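You operate a simulated robot arm through the tools that you are given. There is no shell and no other tool.

Carry out the task below with a simulated robot arm. There is one attempt and no reset: what you move stays moved.

TASK
Shut the docking bay's air valve, lift the clamp lever, then park cart E's coupling and plug on the cart.
Fine: coupling in its holder, plug in its holster; the brake stays on.

It is judged by the outcome, as a careful person would: the job done as asked, and still so three seconds after it is handed in. It fails if anything else is knocked over, pushed out of place, dropped, spilled or broken.

THE ROBOT
A 6-joint arm with a two-finger gripper, fixed in place. Base frame: the origin is at the foot of the arm, x ahead of it, y to its left, z up. Units: cm, degrees, N and s.
Its first joint turns from -166.0 to 166.0 degrees. Payload 3.43 kg.
The tool frame sits at the grasp point between the pads (the TCP): z along the fingers, y along the line on which they close. The tips reach 2 cm beyond it. The gripper opens to 19 cm. The gripper's body begins 24.8 cm behind the TCP.
Orientation is that of the tool frame in the base frame, as a unit quaternion [w, x, y, z]. With the fingers straight down and closing along the base's y, the tool's x points along the base's -x, its y along +y and its z along -z.

THE INTERFACE
- The arm moves only by the tool jog_arm. Its argument "steps" is a list of rows, each a list of 3 entries, a list of its own where there are three numbers: the gripper command, from -1 (fully open) to 1 (shut), values between in proportion, then the shift along the tool's x, y, z in m, then the turn, a rotation vector about the tool's x, y, z in degrees. In form: [[claw, [dx, dy, dz], [rx, ry, rz]], ...]. A call has 1 to 20 rows; each row shifts and turns the commanded pose from where the row before left it, along the tool's axes as they then stand. A row lasts 0.2 s, in which the tool goes at most 5 cm and 8.6 degrees; a call with a longer step from one row to the next is refused whole, and so is a gripper value outside its range. Where a pose cannot be reached the arm comes as near as it can. A force on the tool above 90 N (or 10 N above the force at the start of the call, whichever is more), or a blocked arm, ends the call early, and 0.2 s more pass. The fingers move at their own pace (about 15.3 cm/s each) and stop on an object; they squeeze with about 21 N. The grip force told is the motor's: it shows also when the fingers shut on nothing. Time passes only in rows, and 0.2 s behind the last, so rows that do not move let the fingers close. The reply holds the time, the measured pose of the TCP, the force on the tool along the base axes, the opening and the grip force, in the units named above and with some noise, with the torque about the TCP (base axes, N m) and any sound that the robot's microphone picked up.
- Cameras (640 x 400 px; columns grow to the right, rows downward): "scene" is fixed at [5.19, -50.25, 135.75]; the picture's right is [0.67, -0.74, 0.00], its down [-0.35, -0.32, -0.88] and it looks along [0.65, 0.59, -0.47] (base axes); focal length 310 px, centre (320, 200). "wrist" rides on the gripper at [7, -0.8, -28.8] in the tool frame; the picture's right is [0.12, 0.99, 0.00], its down [-0.96, 0.11, -0.25] and it looks along [-0.25, 0.03, 0.97] (tool axes); focal length 261 px, centre (320, 200). There is no depth. A picture from a camera that has moved, and an enlarged one, comes with that camera's place and axes in the base frame and with its lens. The place of the scene camera against the robot may be out by one fixed shift of up to 1.2 cm in any direction.
- capture(camera): a new picture of that camera. It takes no simulated time.
- raise_lower(by): slides the trunk up (or, below 0, down) by that many cm; the arm rides with it, the base frame stays. It gives what a move gives, with no picture.
- zoom(camera, box): a new picture of the part [left, top, right, bottom] of that camera's present view, enlarged. It takes no simulated time.
- hand_in(): hands the job in; it is judged then, once.

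Nothing tells you positions but the pictures and the camera data. Unless the task says otherwise, let go and move clear before handing in.

The tools are called after ">>>" as name(argument=value, ...) on one line, values as JSON. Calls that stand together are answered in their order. jog_arm: Moves the arm, as the interface text tells. Its arguments: {"type":"object","properties":{"steps":{"type":"array","items":{"type":"array"}}},"required":["steps"]} The other tools are called the same way: raise_lower (by) slides the trunk up or down; capture (camera) takes a picture; zoom (camera, box) takes an enlarged picture of a part of a camera's view; hand_in () hands the job in.

At the start:

```text
t: 0.0
tool_pos: [62.97, 46.6, 119.01]
ee_rot: [0.001, 0.0, 1.0, 0.001]
ft_force: [0.0, 1.1, 0.4]
wrist_torque: [0.05, 0.0, -0.04]
opening: 19.0
grasp_force: 0.1
trunk travel left (down, up): [-20.0, 24.0]
```

scene: 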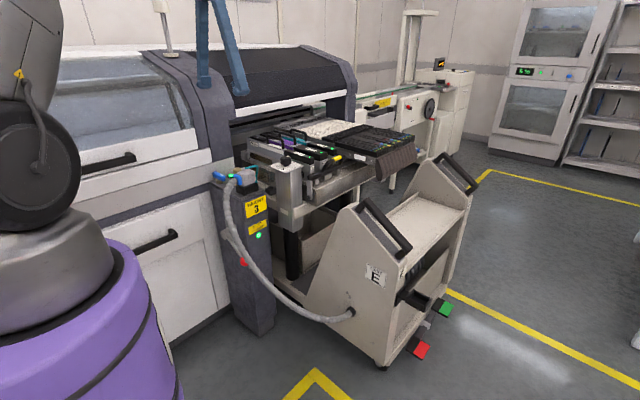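
wrist: 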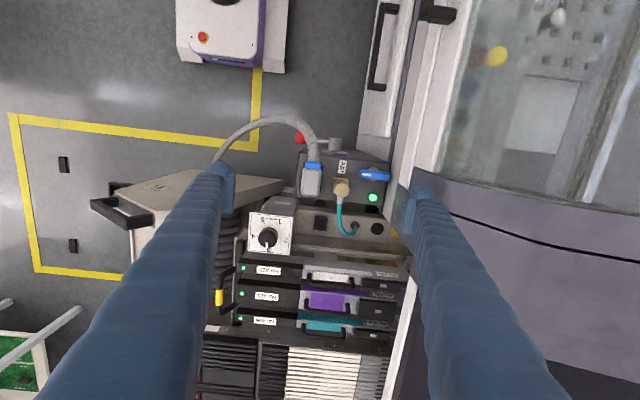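

I see a docking bay on a pick-and-place machine with a cart docked, an umbilical hose and coupling, and a blue valve. I'll look closer before moving.

>>> zoom(camera="scene", box=[190, 100, 350, 200])

>>> zoom(camera="scene", box=[200, 160, 480, 380])

>>> zoom(camera="wrist", box=[200, 100, 440, 250])

>>> zoom(camera="wrist", box=[80, 150, 300, 350])

```text
4.00 times, centred on (270, 150) of scene
camera zoom: at [5.19, -50.25, 135.75], right [0.67, -0.74, 0.0], down [-0.35, -0.32, -0.88], along [0.65, 0.59, -0.47], focal length 1239 px, centre (520, 400)
```

zoom: 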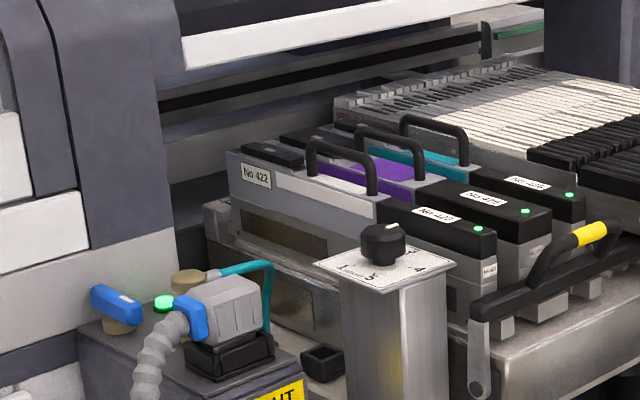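

```text
1.82 times, centred on (340, 270) of scene
camera zoom: at [5.19, -50.25, 135.75], right [0.67, -0.74, 0.0], down [-0.35, -0.32, -0.88], along [0.65, 0.59, -0.47], focal length 563 px, centre (284, 73)
```

zoom: 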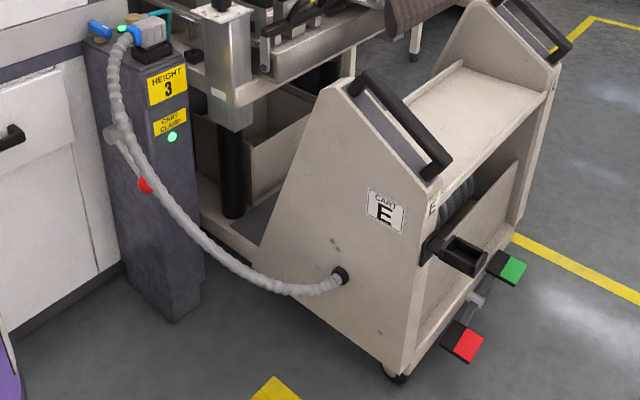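

```text
2.67 times, centred on (320, 175) of wrist
camera zoom: at [55.95, 45.92, 147.87], right [-0.12, 0.99, 0.0], down [0.96, 0.11, 0.25], along [0.25, 0.03, -0.97], focal length 695 px, centre (320, 267)
```

zoom: 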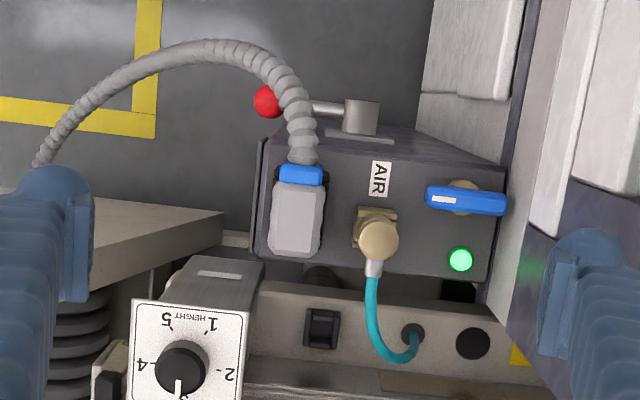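

```text
2.00 times, centred on (190, 250) of wrist
camera zoom: at [55.95, 45.92, 147.87], right [-0.12, 0.99, 0.0], down [0.96, 0.11, 0.25], along [0.25, 0.03, -0.97], focal length 521 px, centre (580, 100)
```

zoom: 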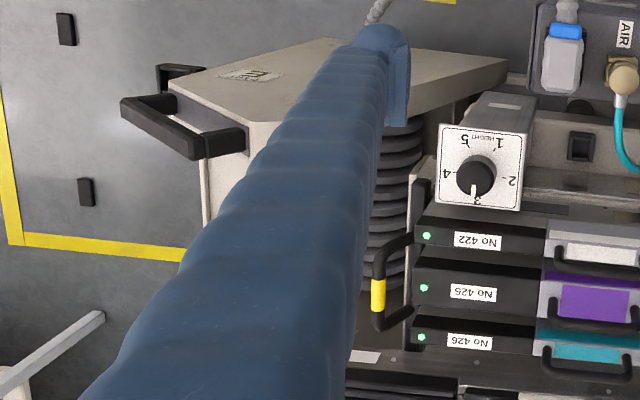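

The post carries the blue air valve, the tan air coupling with its teal hose, the grey plug and a red-ball clamp lever. I'll zoom in to tell the holders apart and see how the valve works.

>>> zoom(camera="wrist", box=[340, 150, 400, 190])

>>> zoom(camera="wrist", box=[295, 180, 395, 245])

>>> zoom(camera="wrist", box=[280, 110, 360, 160])

>>> zoom(camera="scene", box=[205, 160, 285, 280])

>>> zoom(camera="scene", box=[340, 200, 480, 370])

>>> zoom(camera="scene", box=[205, 160, 285, 210])

```text
10.00 times, centred on (370, 170) of wrist
camera zoom: at [55.95, 45.92, 147.87], right [-0.12, 0.99, 0.0], down [0.96, 0.11, 0.25], along [0.25, 0.03, -0.97], focal length 2606 px, centre (-180, 500)
```

zoom: 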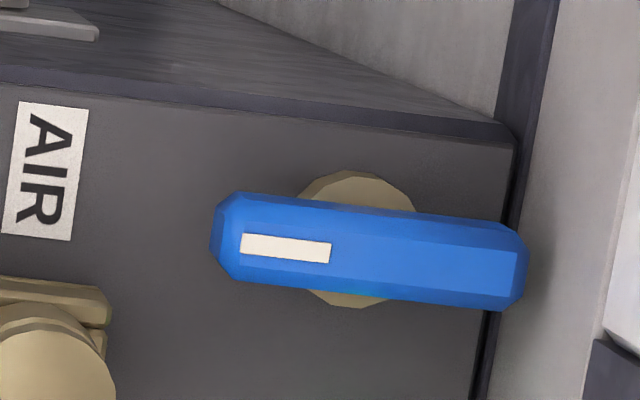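

```text
6.15 times, centred on (345, 212) of wrist
camera zoom: at [55.95, 45.92, 147.87], right [-0.12, 0.99, 0.0], down [0.96, 0.11, 0.25], along [0.25, 0.03, -0.97], focal length 1604 px, centre (166, 123)
```

zoom: 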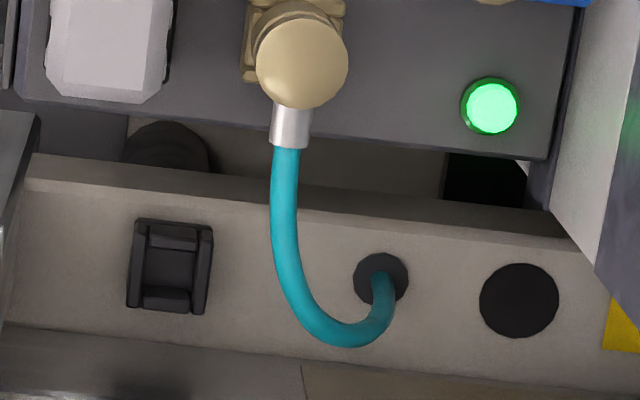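

```text
8.00 times, centred on (320, 135) of wrist
camera zoom: at [55.95, 45.92, 147.87], right [-0.12, 0.99, 0.0], down [0.96, 0.11, 0.25], along [0.25, 0.03, -0.97], focal length 2085 px, centre (320, 720)
```

zoom: 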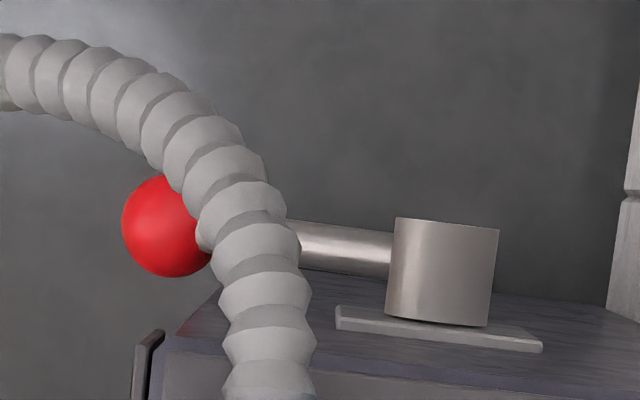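

```text
3.33 times, centred on (245, 220) of scene
camera zoom: at [5.19, -50.25, 135.75], right [0.67, -0.74, 0.0], down [-0.35, -0.32, -0.88], along [0.65, 0.59, -0.47], focal length 1032 px, centre (570, 133)
```

zoom: 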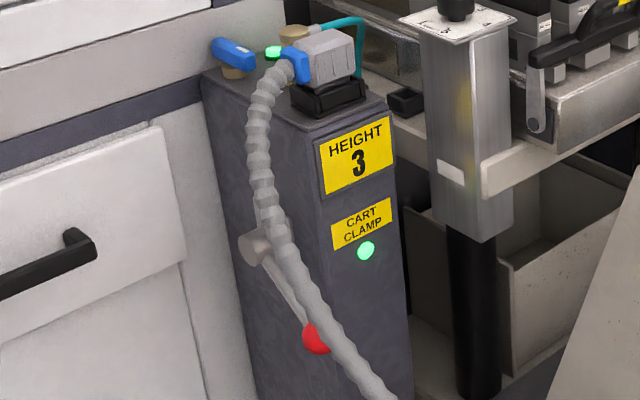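

```text
2.35 times, centred on (410, 285) of scene
camera zoom: at [5.19, -50.25, 135.75], right [0.67, -0.74, 0.0], down [-0.35, -0.32, -0.88], along [0.65, 0.59, -0.47], focal length 729 px, centre (108, 0)
```

zoom: 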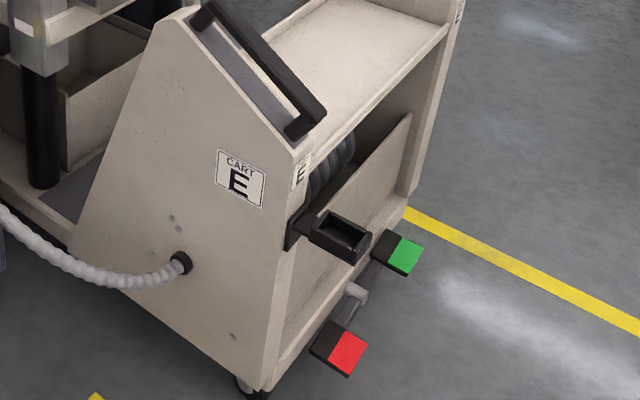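

```text
8.00 times, centred on (245, 185) of scene
camera zoom: at [5.19, -50.25, 135.75], right [0.67, -0.74, 0.0], down [-0.35, -0.32, -0.88], along [0.65, 0.59, -0.47], focal length 2478 px, centre (920, 320)
```

zoom: 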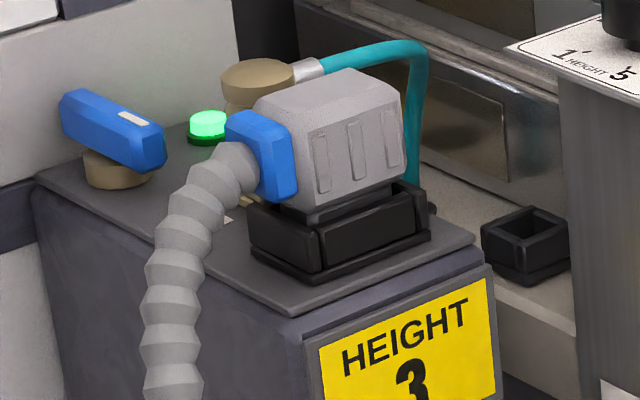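

The plug's holster looks like the black box at the cart's rear, near [84, -23, 55]. The coupling's holder is probably the small square on the rail. I'll check the machine wall beside the valve and look closely at the coupling.

>>> zoom(camera="wrist", box=[340, 60, 640, 300])

>>> zoom(camera="scene", box=[120, 20, 380, 200])

>>> zoom(camera="scene", box=[222, 155, 272, 187])

>>> zoom(camera="scene", box=[385, 240, 445, 290])

>>> zoom(camera="wrist", box=[330, 165, 370, 200])

```text
1.67 times, centred on (490, 180) of wrist
camera zoom: at [55.95, 45.92, 147.87], right [-0.12, 0.99, 0.0], down [0.96, 0.11, 0.25], along [0.25, 0.03, -0.97], focal length 434 px, centre (37, 233)
```

zoom: 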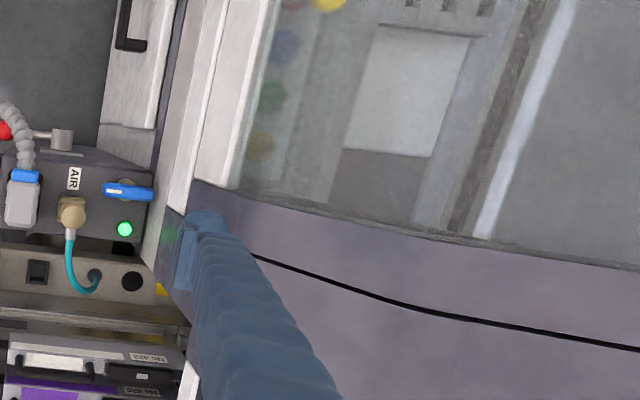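

```text
2.22 times, centred on (250, 110) of scene
camera zoom: at [5.19, -50.25, 135.75], right [0.67, -0.74, 0.0], down [-0.35, -0.32, -0.88], along [0.65, 0.59, -0.47], focal length 688 px, centre (476, 400)
```

zoom: 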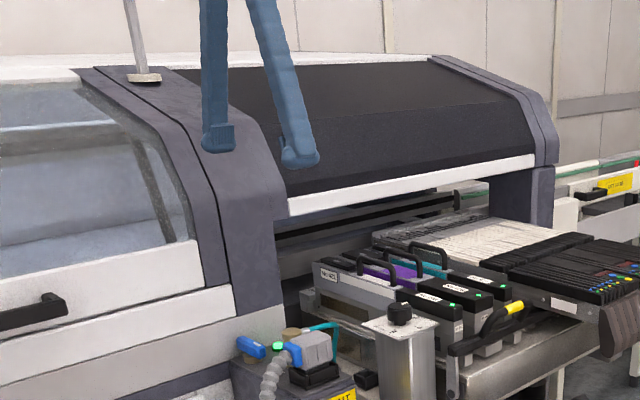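

```text
12.50 times, centred on (247, 171) of scene
camera zoom: at [5.19, -50.25, 135.75], right [0.67, -0.74, 0.0], down [-0.35, -0.32, -0.88], along [0.65, 0.59, -0.47], focal length 3872 px, centre (1232, 562)
```

zoom: 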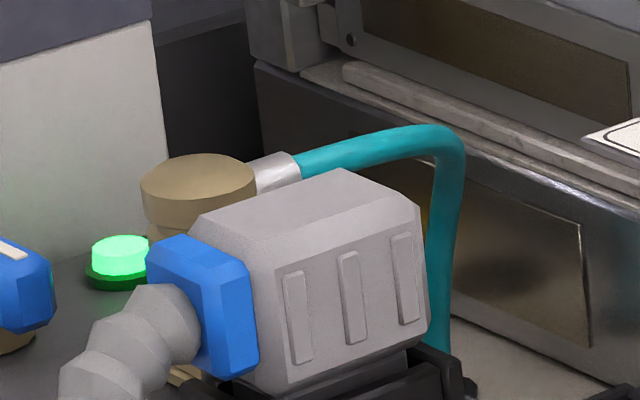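

```text
8.00 times, centred on (415, 265) of scene
camera zoom: at [5.19, -50.25, 135.75], right [0.67, -0.74, 0.0], down [-0.35, -0.32, -0.88], along [0.65, 0.59, -0.47], focal length 2478 px, centre (-440, -320)
```

zoom: 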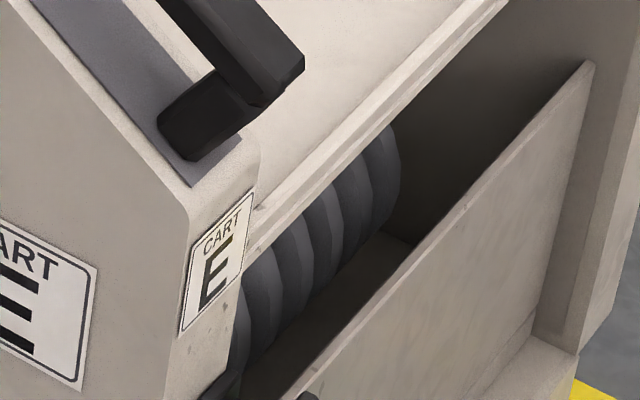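

```text
11.43 times, centred on (350, 182) of wrist
camera zoom: at [55.95, 45.92, 147.87], right [-0.12, 0.99, 0.0], down [0.96, 0.11, 0.25], along [0.25, 0.03, -0.97], focal length 2979 px, centre (-23, 400)
```

zoom: 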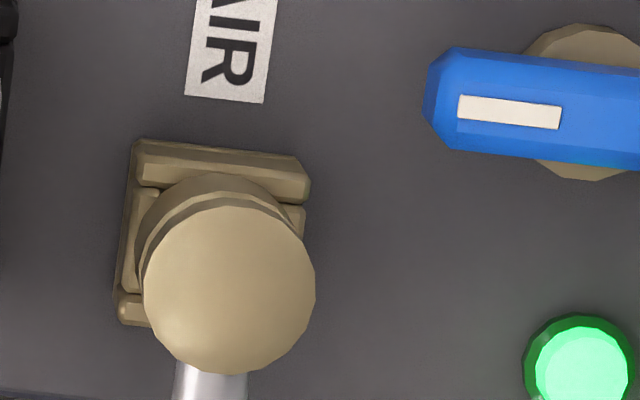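

The coupling sits in a 4-walled socket that matches the small black square on the cart rail, so that square is its holder. I plan to push the valve handle clockwise with the +y finger of the open gripper, straddling the plug. I'll move over it and check on the way down.

>>> jog_arm(steps=[[-1, [-0.045, -0.003, 0], [0, 0, 0]], [-1, [-0.0083, 0, 0.03], [0, 0, 0]], [-1, [0, 0, 0.045], [0, 0, 0]], [-1, [0, 0, 0.045], [0, 0, 0]], [-1, [0, 0, 0.045], [0, 0, 0]], [-1, [0, 0, 0.045], [0, 0, 0]], [-1, [0, 0, 0.03], [0, 0, 0]], [-1, [0, 0, 0], [0, 0, 0]]])

>>> capture(camera="wrist")

>>> zoom(camera="scene", box=[190, 100, 350, 200])

```text
t: 1.8
tool_pos: [68.28, 46.09, 94.98]
ee_rot: [0.001, -0.001, 1.0, 0.001]
ft_force: [0.0, -0.7, 0.2]
wrist_torque: [0.0, 0.01, 0.03]
opening: 19.0
grasp_force: 0.1
trunk travel left (down, up): [-20.0, 24.0]
```

```text
taken
camera wrist: at [61.27, 45.5, 123.94], right [-0.12, 0.99, 0.0], down [0.96, 0.11, 0.25], along [0.25, 0.03, -0.97], focal length 261 px, centre (320, 200)
```

wrist: 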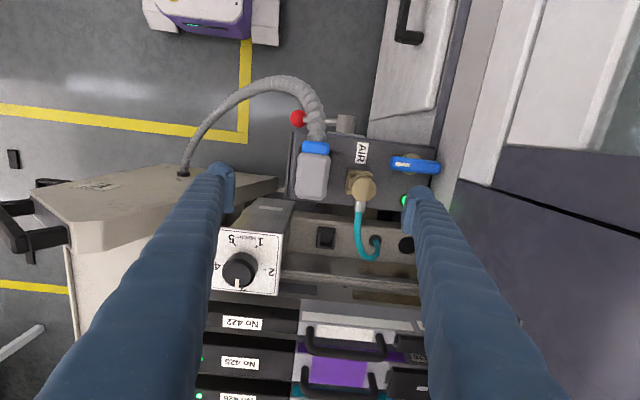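

```text
4.00 times, centred on (270, 150) of scene
camera zoom: at [5.19, -50.25, 135.75], right [0.67, -0.74, 0.0], down [-0.35, -0.32, -0.88], along [0.65, 0.59, -0.47], focal length 1239 px, centre (520, 400)
```

zoom: 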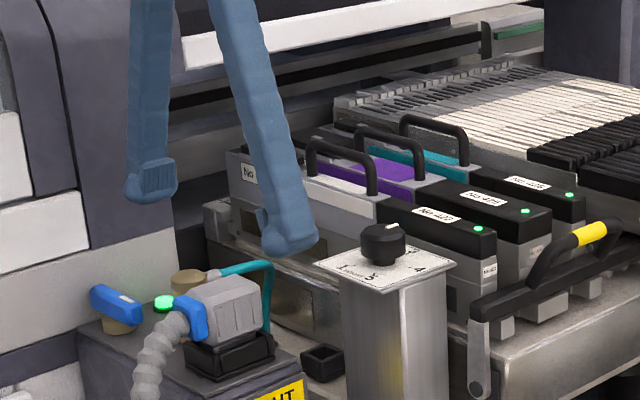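

>>> zoom(camera="wrist", box=[290, 110, 450, 210])

>>> zoom(camera="wrist", box=[290, 190, 450, 290])

```text
4.00 times, centred on (370, 160) of wrist
camera zoom: at [61.27, 45.5, 123.94], right [-0.12, 0.99, 0.0], down [0.96, 0.11, 0.25], along [0.25, 0.03, -0.97], focal length 1043 px, centre (120, 360)
```

zoom: 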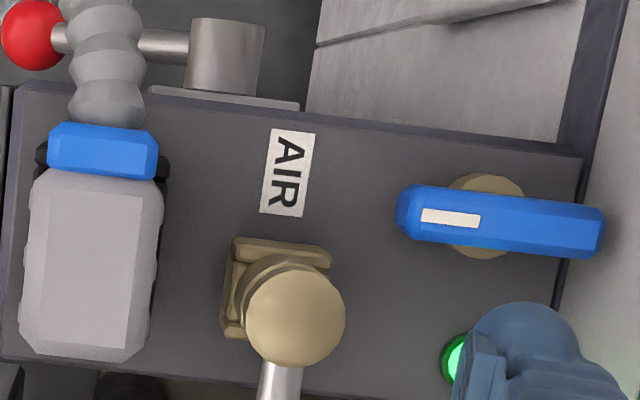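

```text
4.00 times, centred on (370, 240) of wrist
camera zoom: at [61.27, 45.5, 123.94], right [-0.12, 0.99, 0.0], down [0.96, 0.11, 0.25], along [0.25, 0.03, -0.97], focal length 1043 px, centre (120, 40)
```

zoom: 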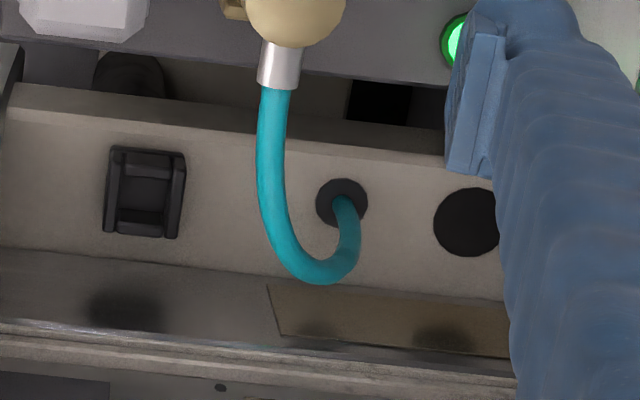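

The valve pivot is about [64.4, 60.6, 84], with the handle running along y. I'll lower the +y finger beside the handle's marked end, on its +x side.

>>> jog_arm(steps=[[-1, [0, 0.005, 0], [0, 0, 0]], [-1, [0, 0, 0.035], [0, 0, 0]], [-1, [0, 0, 0.035], [0, 0, 0]], [-1, [0, 0, 0.033], [0, 0, 0]], [-1, [0, 0, 0], [0, 0, 0]]])

>>> zoom(camera="scene", box=[190, 130, 290, 200])

>>> capture(camera="wrist")

```text
t: 3.0
tool_pos: [68.19, 46.73, 84.8]
ee_rot: [0.0, -0.001, 1.0, 0.001]
ft_force: [0.1, 0.5, -0.5]
wrist_torque: [-0.02, 0.01, 0.01]
opening: 19.03
grasp_force: 0.1
trunk travel left (down, up): [-20.0, 24.0]
```

```text
5.71 times, centred on (240, 165) of scene
camera zoom: at [5.19, -50.25, 135.75], right [0.67, -0.74, 0.0], down [-0.35, -0.32, -0.88], along [0.65, 0.59, -0.47], focal length 1770 px, centre (777, 400)
```

zoom: 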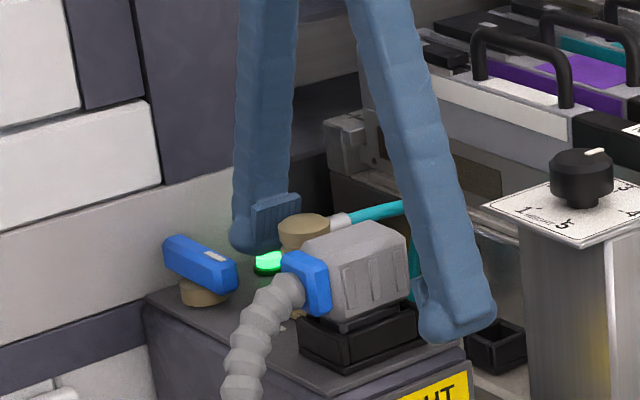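

```text
taken
camera wrist: at [61.37, 46.1, 113.61], right [-0.12, 0.99, 0.0], down [0.96, 0.11, 0.25], along [0.25, 0.03, -0.97], focal length 261 px, centre (320, 200)
```

wrist: 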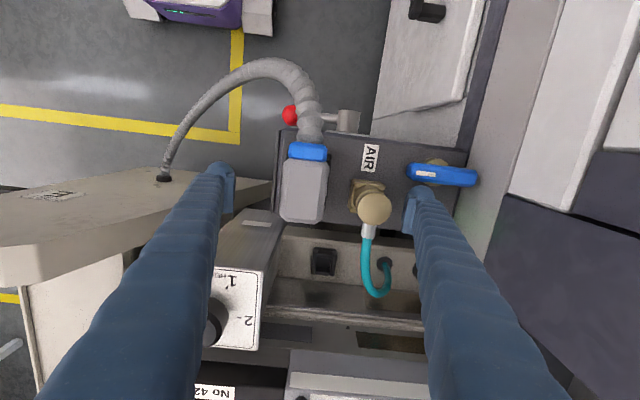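

The finger is beside the handle end. I'll push slowly toward -x and watch the force.

>>> jog_arm(steps=[[-1, [0.006, 0, 0], [0, 0, 0]], [-1, [0.005, 0, 0], [0, 0, 0]], [-1, [0.005, 0, 0], [0, 0, 0]]])

>>> zoom(camera="wrist", box=[270, 90, 510, 240])

```text
t: 3.8
tool_pos: [66.57, 46.84, 84.83]
ee_rot: [-0.001, -0.001, 1.0, 0.0]
ft_force: [3.7, -2.5, 3.9]
wrist_torque: [0.48, -0.08, -0.4]
opening: 19.0
grasp_force: 0.1
trunk travel left (down, up): [-20.0, 24.0]
```

```text
2.67 times, centred on (390, 165) of wrist
camera zoom: at [59.69, 46.05, 113.61], right [-0.12, 0.99, 0.0], down [0.96, 0.11, 0.25], along [0.24, 0.03, -0.97], focal length 695 px, centre (133, 293)
```

zoom: 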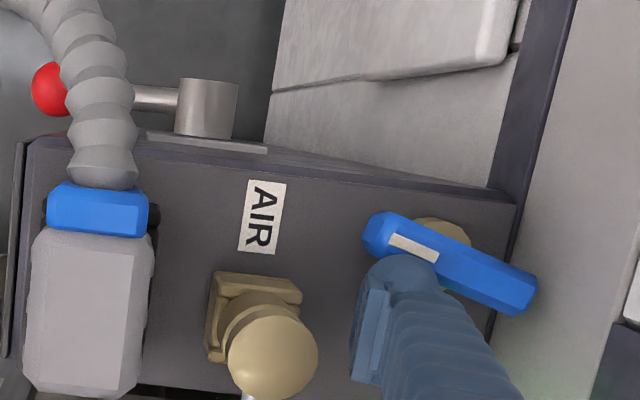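

The valve turns clockwise with little force, so I'll continue along the arc.

>>> jog_arm(steps=[[-1, [0.006, 0, 0], [0, 0, 0]], [-1, [0.006, 0.0, 0], [0, 0, 0]], [-1, [0.006, 0.002, 0], [0, 0, 0]], [-1, [0.005, 0.004, 0], [0, 0, 0]], [-1, [0.004, 0.005, 0], [0, 0, 0]]])

>>> zoom(camera="wrist", box=[270, 90, 510, 240])

```text
t: 5.0
tool_pos: [63.83, 47.81, 84.81]
ee_rot: [-0.001, 0.0, 1.0, 0.001]
ft_force: [-1.4, -6.7, 3.1]
wrist_torque: [0.35, 0.16, 0.1]
opening: 18.71
grasp_force: 0.0
trunk travel left (down, up): [-20.0, 24.0]
```

```text
2.67 times, centred on (390, 165) of wrist
camera zoom: at [56.88, 47.16, 113.62], right [-0.12, 0.99, 0.0], down [0.96, 0.12, 0.25], along [0.24, 0.03, -0.97], focal length 695 px, centre (133, 293)
```

zoom: 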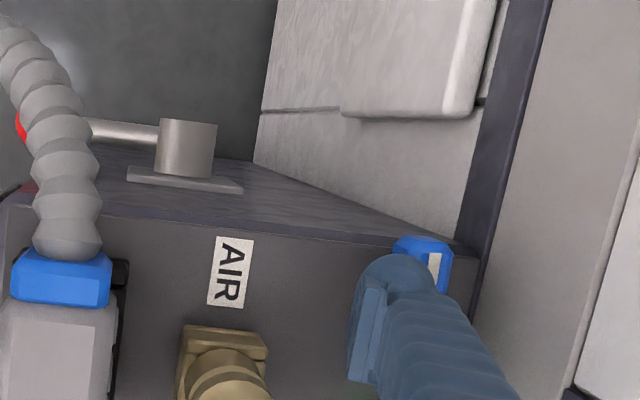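

>>> jog_arm(steps=[[-1, [0.003, 0.003, 0], [0, 0, 0]], [-1, [0.0, 0.003, 0], [0, 0, 0]]])

>>> zoom(camera="wrist", box=[270, 90, 510, 240])

>>> zoom(camera="scene", box=[190, 130, 290, 200])

```text
t: 5.6
tool_pos: [63.68, 48.32, 84.86]
ee_rot: [-0.001, 0.001, 1.0, 0.0]
ft_force: [5.6, -19.0, 8.0]
wrist_torque: [0.84, -0.04, -0.63]
opening: 17.96
grasp_force: 0.1
trunk travel left (down, up): [-20.0, 24.0]
```

```text
2.67 times, centred on (390, 165) of wrist
camera zoom: at [56.66, 47.6, 113.74], right [-0.12, 0.99, 0.0], down [0.96, 0.11, 0.25], along [0.24, 0.03, -0.97], focal length 695 px, centre (133, 293)
```

zoom: 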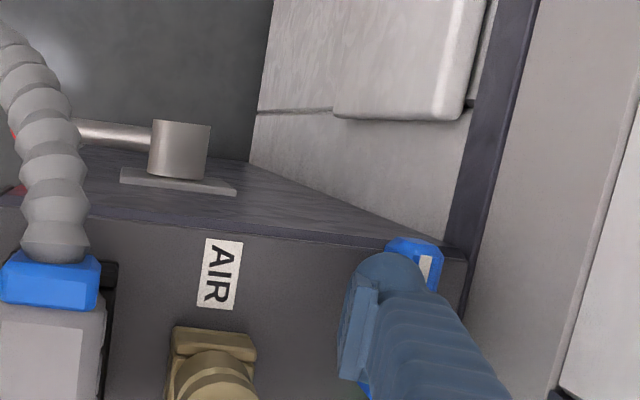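

```text
5.71 times, centred on (240, 165) of scene
camera zoom: at [5.19, -50.25, 135.75], right [0.67, -0.74, 0.0], down [-0.35, -0.32, -0.88], along [0.65, 0.59, -0.47], focal length 1770 px, centre (777, 400)
```

zoom: 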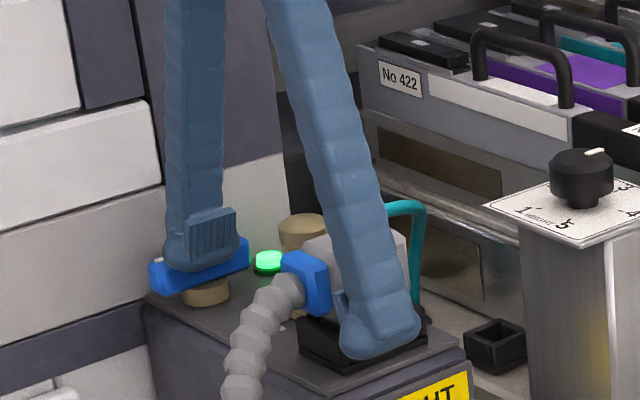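

It has reached a stop with the handle along x. I'll back off, rise and check.

>>> jog_arm(steps=[[-1, [0, -0.012, 0], [0, 0, 0]], [-1, [0, 0, -0.04], [0, 0, 0]], [-1, [0, 0, -0.045], [0, 0, 0]], [-1, [0, 0, -0.045], [0, 0, 0]], [-1, [0, 0, 0], [0, 0, 0]]])

>>> capture(camera="wrist")

>>> zoom(camera="scene", box=[190, 130, 290, 200])

>>> zoom(camera="wrist", box=[270, 90, 510, 240])

```text
t: 6.8
tool_pos: [63.61, 47.26, 97.7]
ee_rot: [0.0, 0.0, 1.0, 0.001]
ft_force: [-0.2, -0.4, 0.2]
wrist_torque: [-0.04, -0.01, 0.01]
opening: 19.0
grasp_force: 0.1
trunk travel left (down, up): [-20.0, 24.0]
```

```text
taken
camera wrist: at [56.54, 46.53, 126.52], right [-0.12, 0.99, 0.0], down [0.96, 0.11, 0.25], along [0.24, 0.03, -0.97], focal length 261 px, centre (320, 200)
```

wrist: 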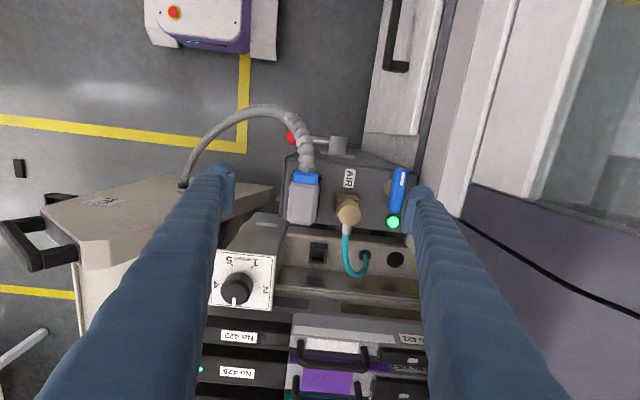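

```text
5.71 times, centred on (240, 165) of scene
camera zoom: at [5.19, -50.25, 135.75], right [0.67, -0.74, 0.0], down [-0.35, -0.32, -0.88], along [0.65, 0.59, -0.47], focal length 1770 px, centre (777, 400)
```

zoom: 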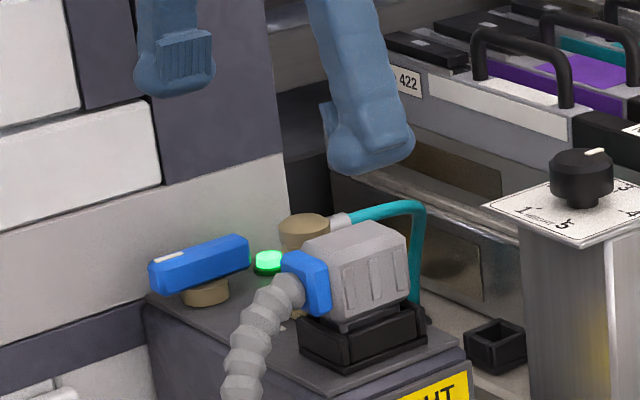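

```text
2.67 times, centred on (390, 165) of wrist
camera zoom: at [56.54, 46.53, 126.52], right [-0.12, 0.99, 0.0], down [0.96, 0.11, 0.25], along [0.24, 0.03, -0.97], focal length 695 px, centre (133, 293)
```

zoom: 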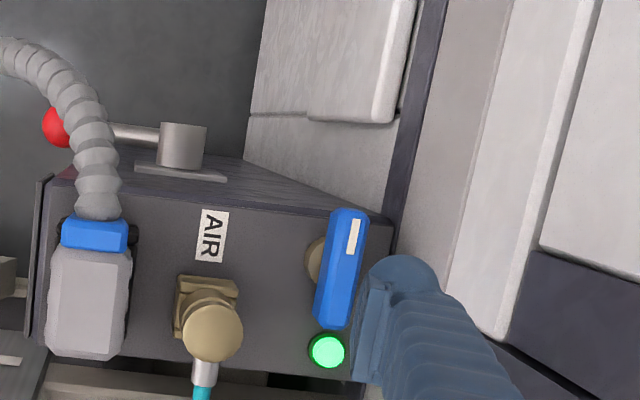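

The valve is shut: the handle turned 90° to its stop. The clamp lever's pivot is about [58.4, 51.3, 62], with its red ball about [58.2, 39.7, 53.4] hanging below it. I'll come in from -x with closed fingers held horizontally and push the lever up from below, starting with a back-off and a tilt of the tool.

>>> jog_arm(steps=[[-0.5, [0, 0, -0.05], [0, 0, 0]], [0.5, [0.03, 0, -0.03], [0, 0, 0]], [1, [0.05, 0, 0], [0, 0, 0]], [1, [0.05, 0, 0], [0, 0, 0]], [1, [0.05, 0, 0], [0, 0, 0]], [1, [0, 0, 0], [0, -8, 0]], [1, [0, 0, 0], [0, -8, 0]], [1, [0, 0, 0], [0, -8, 0]], [1, [0, 0, 0], [0, -8, 0]], [1, [0, 0, 0], [0, -8, 0]], [1, [0, 0, 0], [0, 0, 0]]])

>>> capture(camera="wrist")

>>> capture(camera="scene")

```text
t: 8.7
tool_pos: [53.78, 37.23, 103.14]
ee_rot: [0.209, 0.095, 0.973, -0.041]
ft_force: [0.1, 0.9, 1.0]
wrist_torque: [-0.08, 0.06, -0.03]
opening: 0.0
grasp_force: 21.0
trunk travel left (down, up): [-20.0, 24.0]
stopped in row 9: the arm was blocked; the commanded pose is now the measured one
```

```text
taken
camera wrist: at [35.92, 41.12, 126.55], right [0.09, 0.99, -0.09], down [0.79, -0.02, 0.62], along [0.61, -0.13, -0.78], focal length 261 px, centre (320, 200)
```

wrist: 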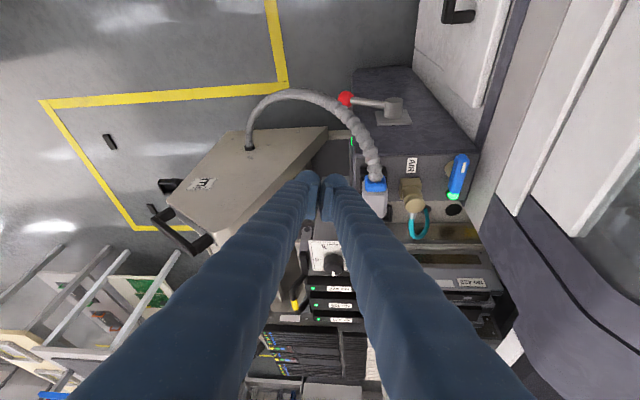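

```text
taken
```

scene: 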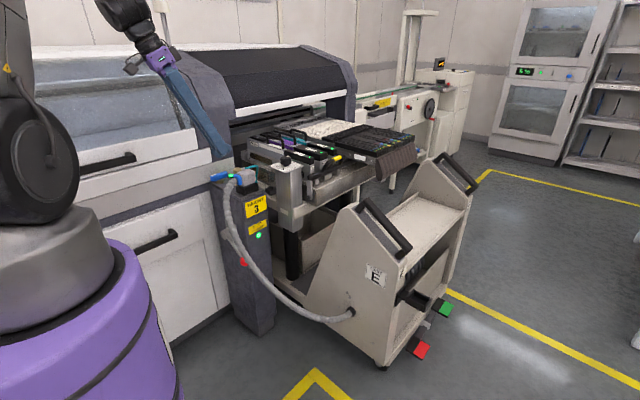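

The arm can't make that pitch this high and close in. I'll straighten the tool, descend in the free space at -x, and pitch there.

>>> jog_arm(steps=[[1, [0, 0, 0], [-1.2, 6, -2.7]], [1, [0, 0, 0], [-1.2, 6, -2.7]], [1, [0, 0, 0], [-1.2, 6, -2.7]], [1, [0, 0, 0], [-1.1, 6, -2.8]], [1, [0.04, 0.02, 0], [0, 0, 0]], [1, [0.04, 0.03, 0], [0, 0, 0]], [1, [0, 0.02, 0.03], [0, 0, 0]], [1, [0, 0, 0.05], [0, 0, 0]], [1, [0, 0, 0.05], [0, 0, 0]], [1, [0, 0, 0.05], [0, 0, 0]], [1, [0, 0, 0.05], [0, 0, 0]], [1, [0, 0, 0.05], [0, 0, 0]], [1, [0, 0, 0], [0, 0, 0]]])

>>> capture(camera="scene")

>>> capture(camera="wrist")

```text
t: 11.5
tool_pos: [45.81, 44.78, 75.51]
ee_rot: [0.004, -0.004, 1.0, 0.003]
ft_force: [0.2, 0.3, 0.2]
wrist_torque: [-0.06, 0.05, 0.0]
opening: 0.0
grasp_force: 21.1
trunk travel left (down, up): [-20.0, 24.0]
```

```text
taken
```

scene: 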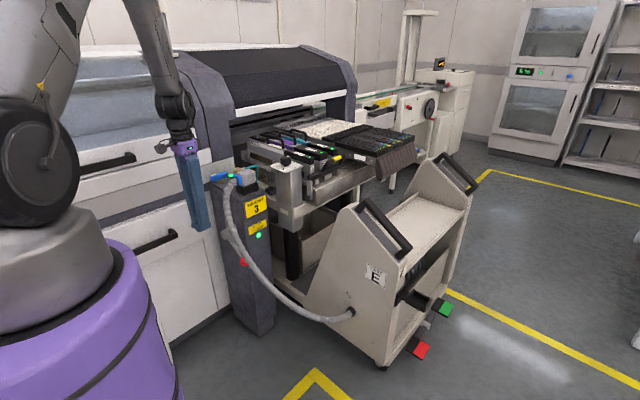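

```text
taken
camera wrist: at [38.6, 43.78, 104.31], right [-0.13, 0.99, 0.0], down [0.96, 0.12, 0.26], along [0.25, 0.04, -0.97], focal length 261 px, centre (320, 200)
```

wrist: 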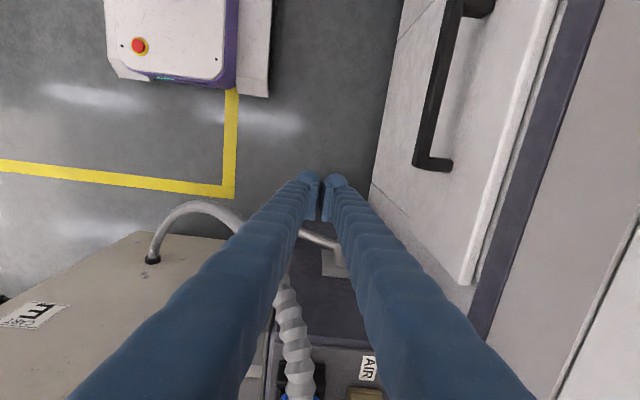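

>>> jog_arm(steps=[[1, [0, 0, 0.05], [0, 0, 0]], [1, [0, 0, 0.05], [0, 0, 0]], [1, [0, 0, 0.03], [0, -8, 0]], [1, [0, 0, 0], [0, -8, 0]], [1, [0, 0, 0], [0, -8, 0]], [1, [0, 0, 0], [0, -8, 0]], [1, [0, 0, 0], [0, 0, 0]]])

>>> capture(camera="scene")

```text
t: 13.1
tool_pos: [45.99, 40.9, 64.36]
ee_rot: [0.16, 0.006, 0.986, -0.048]
ft_force: [-0.2, 3.8, -0.1]
wrist_torque: [-0.67, 0.03, -0.19]
opening: 0.0
grasp_force: 21.0
out of reach, approached as far as the arm can: row 3, 4, 5
trunk travel left (down, up): [-20.0, 24.0]
```

```text
taken
```

scene: 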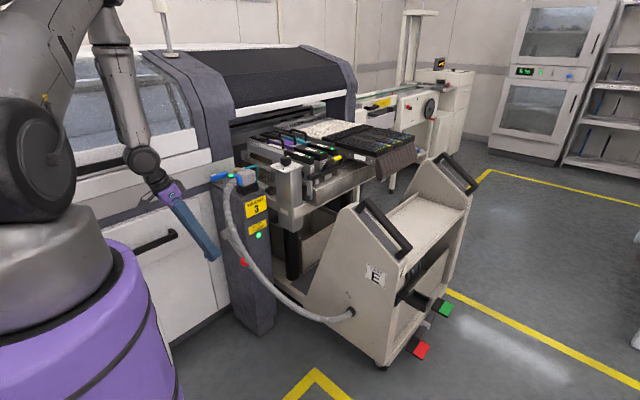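

>>> jog_arm(steps=[[1, [0, 0, 0], [0, 0, 0]], [1, [0, 0, 0], [0, 0, 0]]])

>>> capture(camera="wrist")

>>> zoom(camera="scene", box=[0, 0, 320, 300])

```text
t: 13.7
tool_pos: [46.03, 41.37, 64.46]
ee_rot: [0.16, -0.005, 0.986, -0.044]
ft_force: [-0.3, 0.2, -0.6]
wrist_torque: [-0.01, -0.05, 0.05]
opening: 0.0
grasp_force: 20.4
trunk travel left (down, up): [-20.0, 24.0]
```

```text
taken
camera wrist: at [30.39, 42.92, 89.55], right [-0.11, 0.99, -0.12], down [0.84, 0.16, 0.53], along [0.54, -0.05, -0.84], focal length 261 px, centre (320, 200)
```

wrist: 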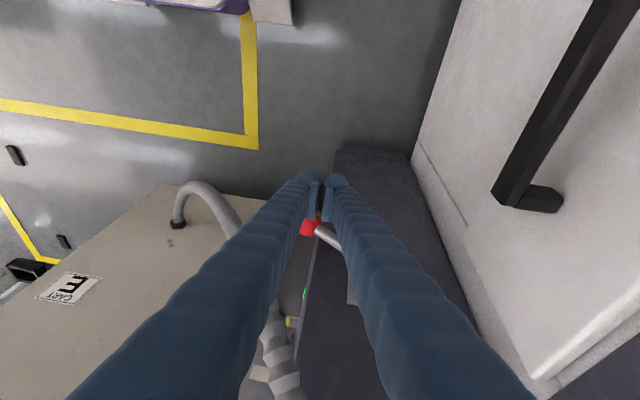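

```text
1.33 times, centred on (160, 150) of scene
camera zoom: at [5.19, -50.25, 135.75], right [0.67, -0.74, 0.0], down [-0.35, -0.32, -0.88], along [0.65, 0.59, -0.47], focal length 413 px, centre (533, 267)
```

zoom: 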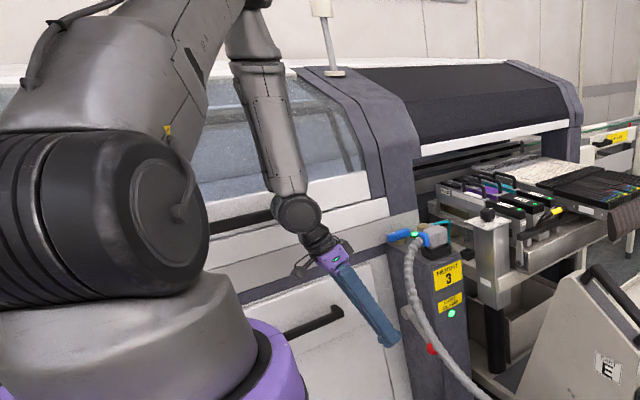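

>>> jog_arm(steps=[[1, [0, 0, 0], [0, -5, 0]], [1, [0, 0, 0], [0, -5, 0]], [1, [0, 0, 0], [0, -5, 0]], [1, [0, 0, 0], [0, 0, 0]]])

```text
t: 14.7
tool_pos: [48.76, 46.31, 66.89]
ee_rot: [0.284, -0.011, 0.957, -0.054]
ft_force: [0.1, 0.6, 0.9]
wrist_torque: [-0.05, 0.0, 0.01]
opening: 0.01
grasp_force: 21.3
out of reach, approached as far as the arm can: row 1, 2, 3
trunk travel left (down, up): [-20.0, 24.0]
```

>>> jog_arm(steps=[[1, [0, 0, -0.01], [0, -5, 0]], [1, [0, 0, -0.01], [0, -5, 0]], [1, [0, 0, -0.01], [0, 0, 0]], [1, [0, 0, 0], [0, 0, 0]]])

>>> zoom(camera="scene", box=[0, 0, 320, 300])

```text
t: 15.7
tool_pos: [48.55, 51.4, 71.46]
ee_rot: [0.369, -0.014, 0.928, -0.045]
ft_force: [-0.2, 0.4, -0.7]
wrist_torque: [0.06, 0.02, -0.01]
opening: 0.0
grasp_force: 21.1
out of reach, approached as far as the arm can: row 1, 2, 3
trunk travel left (down, up): [-20.0, 24.0]
```

```text
1.33 times, centred on (160, 150) of scene
camera zoom: at [5.19, -50.25, 135.75], right [0.67, -0.74, 0.0], down [-0.35, -0.32, -0.88], along [0.65, 0.59, -0.47], focal length 413 px, centre (533, 267)
```

zoom: 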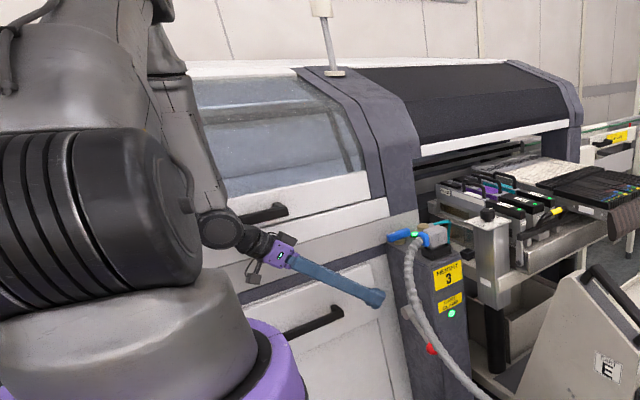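

The elbow fold limit is what stops the pitch here. I'll untilt and move away from the cabinet handles, then raise the trunk to give the arm more room.

>>> jog_arm(steps=[[1, [0, -0.01, 0.01], [0, 8, 0]], [1, [0, -0.02, 0], [0, 8, 0]], [1, [0, -0.02, 0], [0, 8, 0]], [1, [0, -0.02, 0], [0, 8, 0]], [1, [0, 0, 0], [0, 0, 0]]])

```text
t: 16.9
tool_pos: [49.24, 44.34, 71.32]
ee_rot: [0.099, -0.003, 0.994, -0.041]
ft_force: [0.1, -0.5, -0.4]
wrist_torque: [0.13, 0.1, 0.02]
opening: 0.02
grasp_force: 21.0
trunk travel left (down, up): [-20.0, 24.0]
```

>>> jog_arm(steps=[[1, [0.03, -0.01, 0], [0, 0, 0]], [1, [0, 0, 0], [0, 0, 0]]])

>>> raise_lower(by=24)

```text
t: 17.5
tool_pos: [46.35, 43.31, 70.67]
ee_rot: [0.101, -0.003, 0.994, -0.041]
ft_force: [-0.4, 0.0, -0.7]
wrist_torque: [0.01, -0.07, 0.01]
opening: 0.0
grasp_force: 20.6
trunk travel left (down, up): [-20.0, 24.0]
```

```text
t: 20.0
tool_pos: [46.34, 43.23, 94.68]
ee_rot: [0.1, -0.002, 0.994, -0.041]
ft_force: [0.2, 0.9, 0.5]
wrist_torque: [-0.01, 0.0, 0.0]
opening: 0.01
grasp_force: 21.3
trunk travel left (down, up): [-44.0, 0.0]
```

>>> jog_arm(steps=[[1, [0.01, 0, 0.047], [0, 0, 0]], [1, [0.01, 0, 0.047], [0, 0, 0]], [1, [0.01, 0, 0.047], [0, 0, 0]], [1, [0.01, 0, 0.047], [0, 0, 0]], [1, [0.01, 0, 0.047], [0, 0, 0]], [1, [0.01, 0, 0.047], [0, 0, 0]], [1, [0.01, 0, 0.04], [0, 0, 0]], [1, [0, 0, 0], [0, -6, 0]], [1, [0, 0, 0], [0, -6, 0]], [1, [0, 0, 0], [0, -6, 0]], [1, [0, 0, 0], [0, -6, 0]], [1, [0, 0, 0], [0, 0, 0]]])

>>> zoom(camera="scene", box=[0, 0, 320, 300])

```text
t: 22.6
tool_pos: [51.93, 49.98, 61.28]
ee_rot: [0.302, -0.011, 0.952, -0.056]
ft_force: [0.7, 0.6, -0.6]
wrist_torque: [-0.04, -0.05, -0.02]
opening: 0.02
grasp_force: 21.0
out of reach, approached as far as the arm can: row 5, 6, 7, 8, 9, 10, 11
trunk travel left (down, up): [-44.0, 0.0]
```

```text
1.33 times, centred on (160, 150) of scene
camera zoom: at [5.19, -50.25, 135.75], right [0.67, -0.74, 0.0], down [-0.35, -0.32, -0.88], along [0.65, 0.59, -0.47], focal length 413 px, centre (533, 267)
```

zoom: 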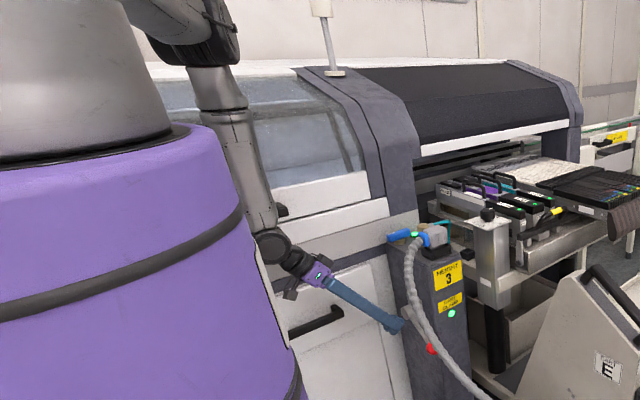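

>>> jog_arm(steps=[[1, [-0.028, -0.01, -0.04], [0, 0, 0]], [1, [-0.028, -0.01, -0.04], [0, 0, 0]], [1, [-0.028, -0.005, -0.04], [0, 0, 0]], [1, [-0.028, -0.005, -0.04], [0, 0, 0]], [1, [-0.028, 0, -0.04], [0, 0, 0]], [1, [-0.028, 0, -0.04], [0, 0, 0]], [1, [-0.028, 0, -0.04], [0, 0, 0]], [1, [-0.028, 0, -0.04], [0, 0, 0]], [1, [0, 0, 0], [0, 0, 0]]])

>>> zoom(camera="scene", box=[0, 0, 320, 300])

>>> capture(camera="wrist")

```text
t: 24.6
tool_pos: [52.53, 52.77, 100.24]
ee_rot: [0.304, -0.011, 0.952, -0.04]
ft_force: [0.2, 0.5, -0.2]
wrist_torque: [0.03, 0.03, -0.03]
opening: 0.0
grasp_force: 20.5
out of reach, approached as far as the arm can: row 1, 2
trunk travel left (down, up): [-44.0, 0.0]
```

```text
1.33 times, centred on (160, 150) of scene
camera zoom: at [5.19, -50.25, 135.75], right [0.67, -0.74, 0.0], down [-0.35, -0.32, -0.88], along [0.65, 0.59, -0.47], focal length 413 px, centre (533, 267)
```

zoom: 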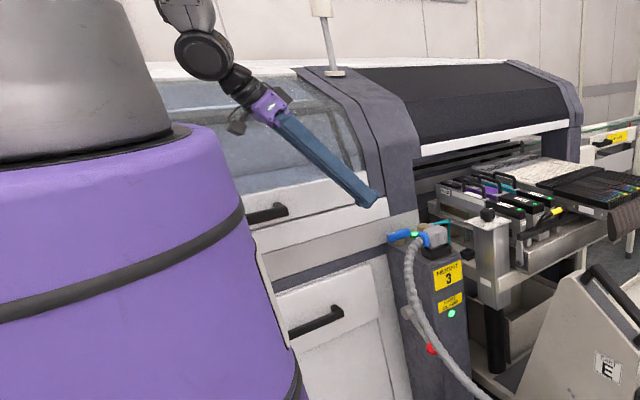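

```text
taken
camera wrist: at [30.19, 53.68, 119.68], right [-0.1, 0.98, -0.15], down [0.64, 0.18, 0.75], along [0.76, -0.03, -0.65], focal length 261 px, centre (320, 200)
```

wrist: 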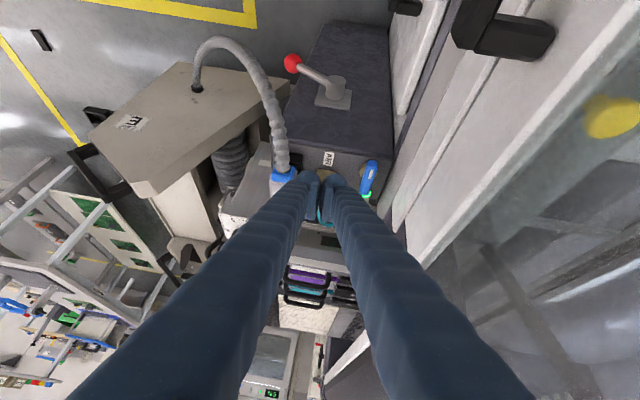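

>>> jog_arm(steps=[[1, [0, -0.035, 0], [0, 0, 0]], [1, [0, -0.03, -0.01], [0, 0, 0]], [1, [0, 0, 0], [0, 0, 0]]])

```text
t: 25.4
tool_pos: [51.94, 46.33, 101.58]
ee_rot: [0.305, -0.011, 0.952, -0.039]
ft_force: [-0.1, 0.2, -0.6]
wrist_torque: [0.03, -0.04, 0.02]
opening: 0.0
grasp_force: 20.9
trunk travel left (down, up): [-44.0, 0.0]
```

>>> raise_lower(by=-24)

>>> capture(camera="wrist")

>>> capture(camera="scene")

```text
t: 27.9
tool_pos: [52.0, 46.26, 77.64]
ee_rot: [0.305, -0.01, 0.951, -0.039]
ft_force: [0.3, 0.5, -0.4]
wrist_torque: [-0.03, -0.01, -0.02]
opening: 0.0
grasp_force: 20.8
trunk travel left (down, up): [-20.0, 24.0]
```

```text
taken
camera wrist: at [29.56, 47.24, 97.02], right [-0.09, 0.98, -0.15], down [0.64, 0.18, 0.75], along [0.76, -0.03, -0.65], focal length 261 px, centre (320, 200)
```

wrist: 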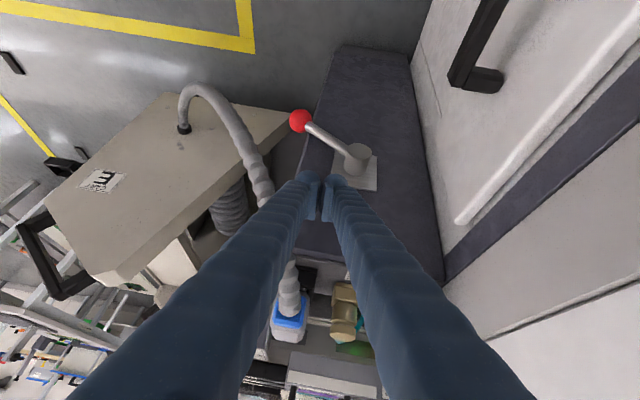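

```text
taken
```

scene: 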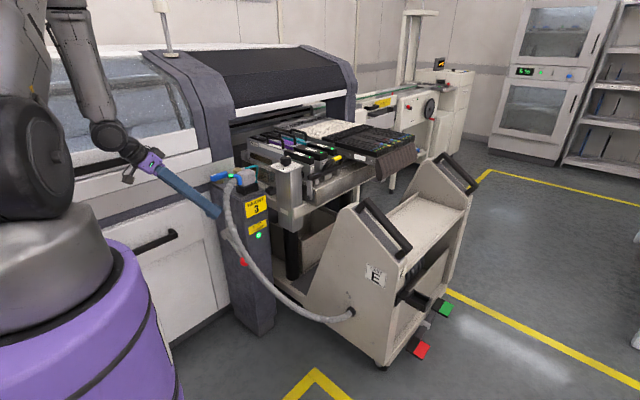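

I have a clear view of the lever now. I'll lower the trunk to bring the finger to the lever's height, staying on its -x side.

>>> raise_lower(by=-20)

>>> capture(camera="wrist")

>>> zoom(camera="scene", box=[120, 130, 320, 300])

```text
t: 30.1
tool_pos: [51.8, 46.32, 57.66]
ee_rot: [0.305, -0.011, 0.951, -0.04]
ft_force: [-0.4, 0.0, -0.7]
wrist_torque: [-0.01, 0.04, 0.03]
opening: 0.0
grasp_force: 20.9
trunk travel left (down, up): [0.0, 44.0]
```

```text
taken
camera wrist: at [29.55, 47.24, 77.02], right [-0.09, 0.98, -0.15], down [0.64, 0.18, 0.75], along [0.76, -0.03, -0.65], focal length 261 px, centre (320, 200)
```

wrist: 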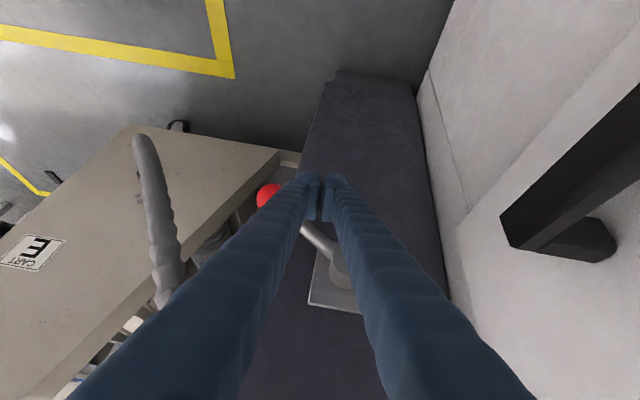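

```text
2.35 times, centred on (220, 215) of scene
camera zoom: at [5.19, -50.25, 135.75], right [0.67, -0.74, 0.0], down [-0.35, -0.32, -0.88], along [0.65, 0.59, -0.47], focal length 729 px, centre (555, 165)
```

zoom: 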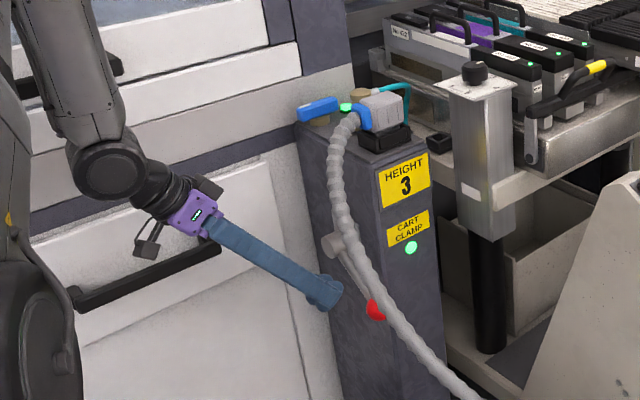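

>>> jog_arm(steps=[[1, [0.0, -0.01, 0], [0, -5, 0]], [1, [0, 0, 0], [0, -5, 0]], [1, [0, 0, 0], [0, 0, 0]]])

```text
t: 30.9
tool_pos: [52.52, 46.65, 58.59]
ee_rot: [0.383, -0.015, 0.922, -0.048]
ft_force: [-0.1, 0.1, 0.4]
wrist_torque: [0.0, -0.01, 0.03]
opening: 0.02
grasp_force: 21.3
out of reach, approached as far as the arm can: row 2
trunk travel left (down, up): [0.0, 44.0]
```

>>> jog_arm(steps=[[1, [0.02, -0.006, 0.025], [0, 0, 0]], [1, [0.02, -0.006, 0.025], [0, 0, 0]], [1, [0.02, 0, 0.025], [0, 0, 0]], [1, [0, 0, 0], [0, 0, 0]]])

>>> capture(camera="wrist")

```text
t: 31.9
tool_pos: [55.85, 49.09, 51.35]
ee_rot: [0.382, -0.015, 0.923, -0.048]
ft_force: [-0.3, 0.0, -0.3]
wrist_torque: [-0.01, -0.03, -0.02]
opening: 0.03
grasp_force: 21.1
out of reach, approached as far as the arm can: row 1, 2, 3
trunk travel left (down, up): [0.0, 44.0]
```

```text
taken
camera wrist: at [30.46, 50.23, 66.81], right [-0.08, 0.98, -0.18], down [0.5, 0.2, 0.84], along [0.86, -0.03, -0.51], focal length 261 px, centre (320, 200)
```

wrist: 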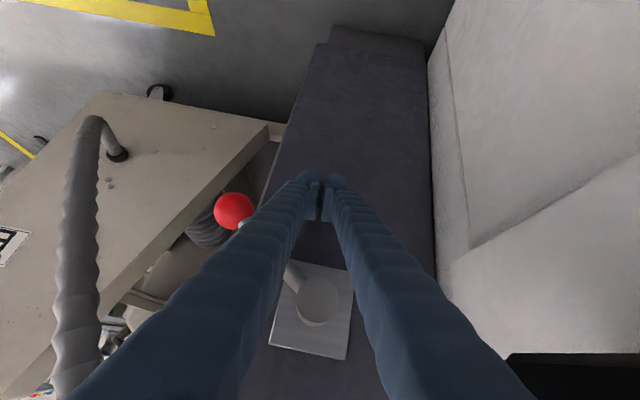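

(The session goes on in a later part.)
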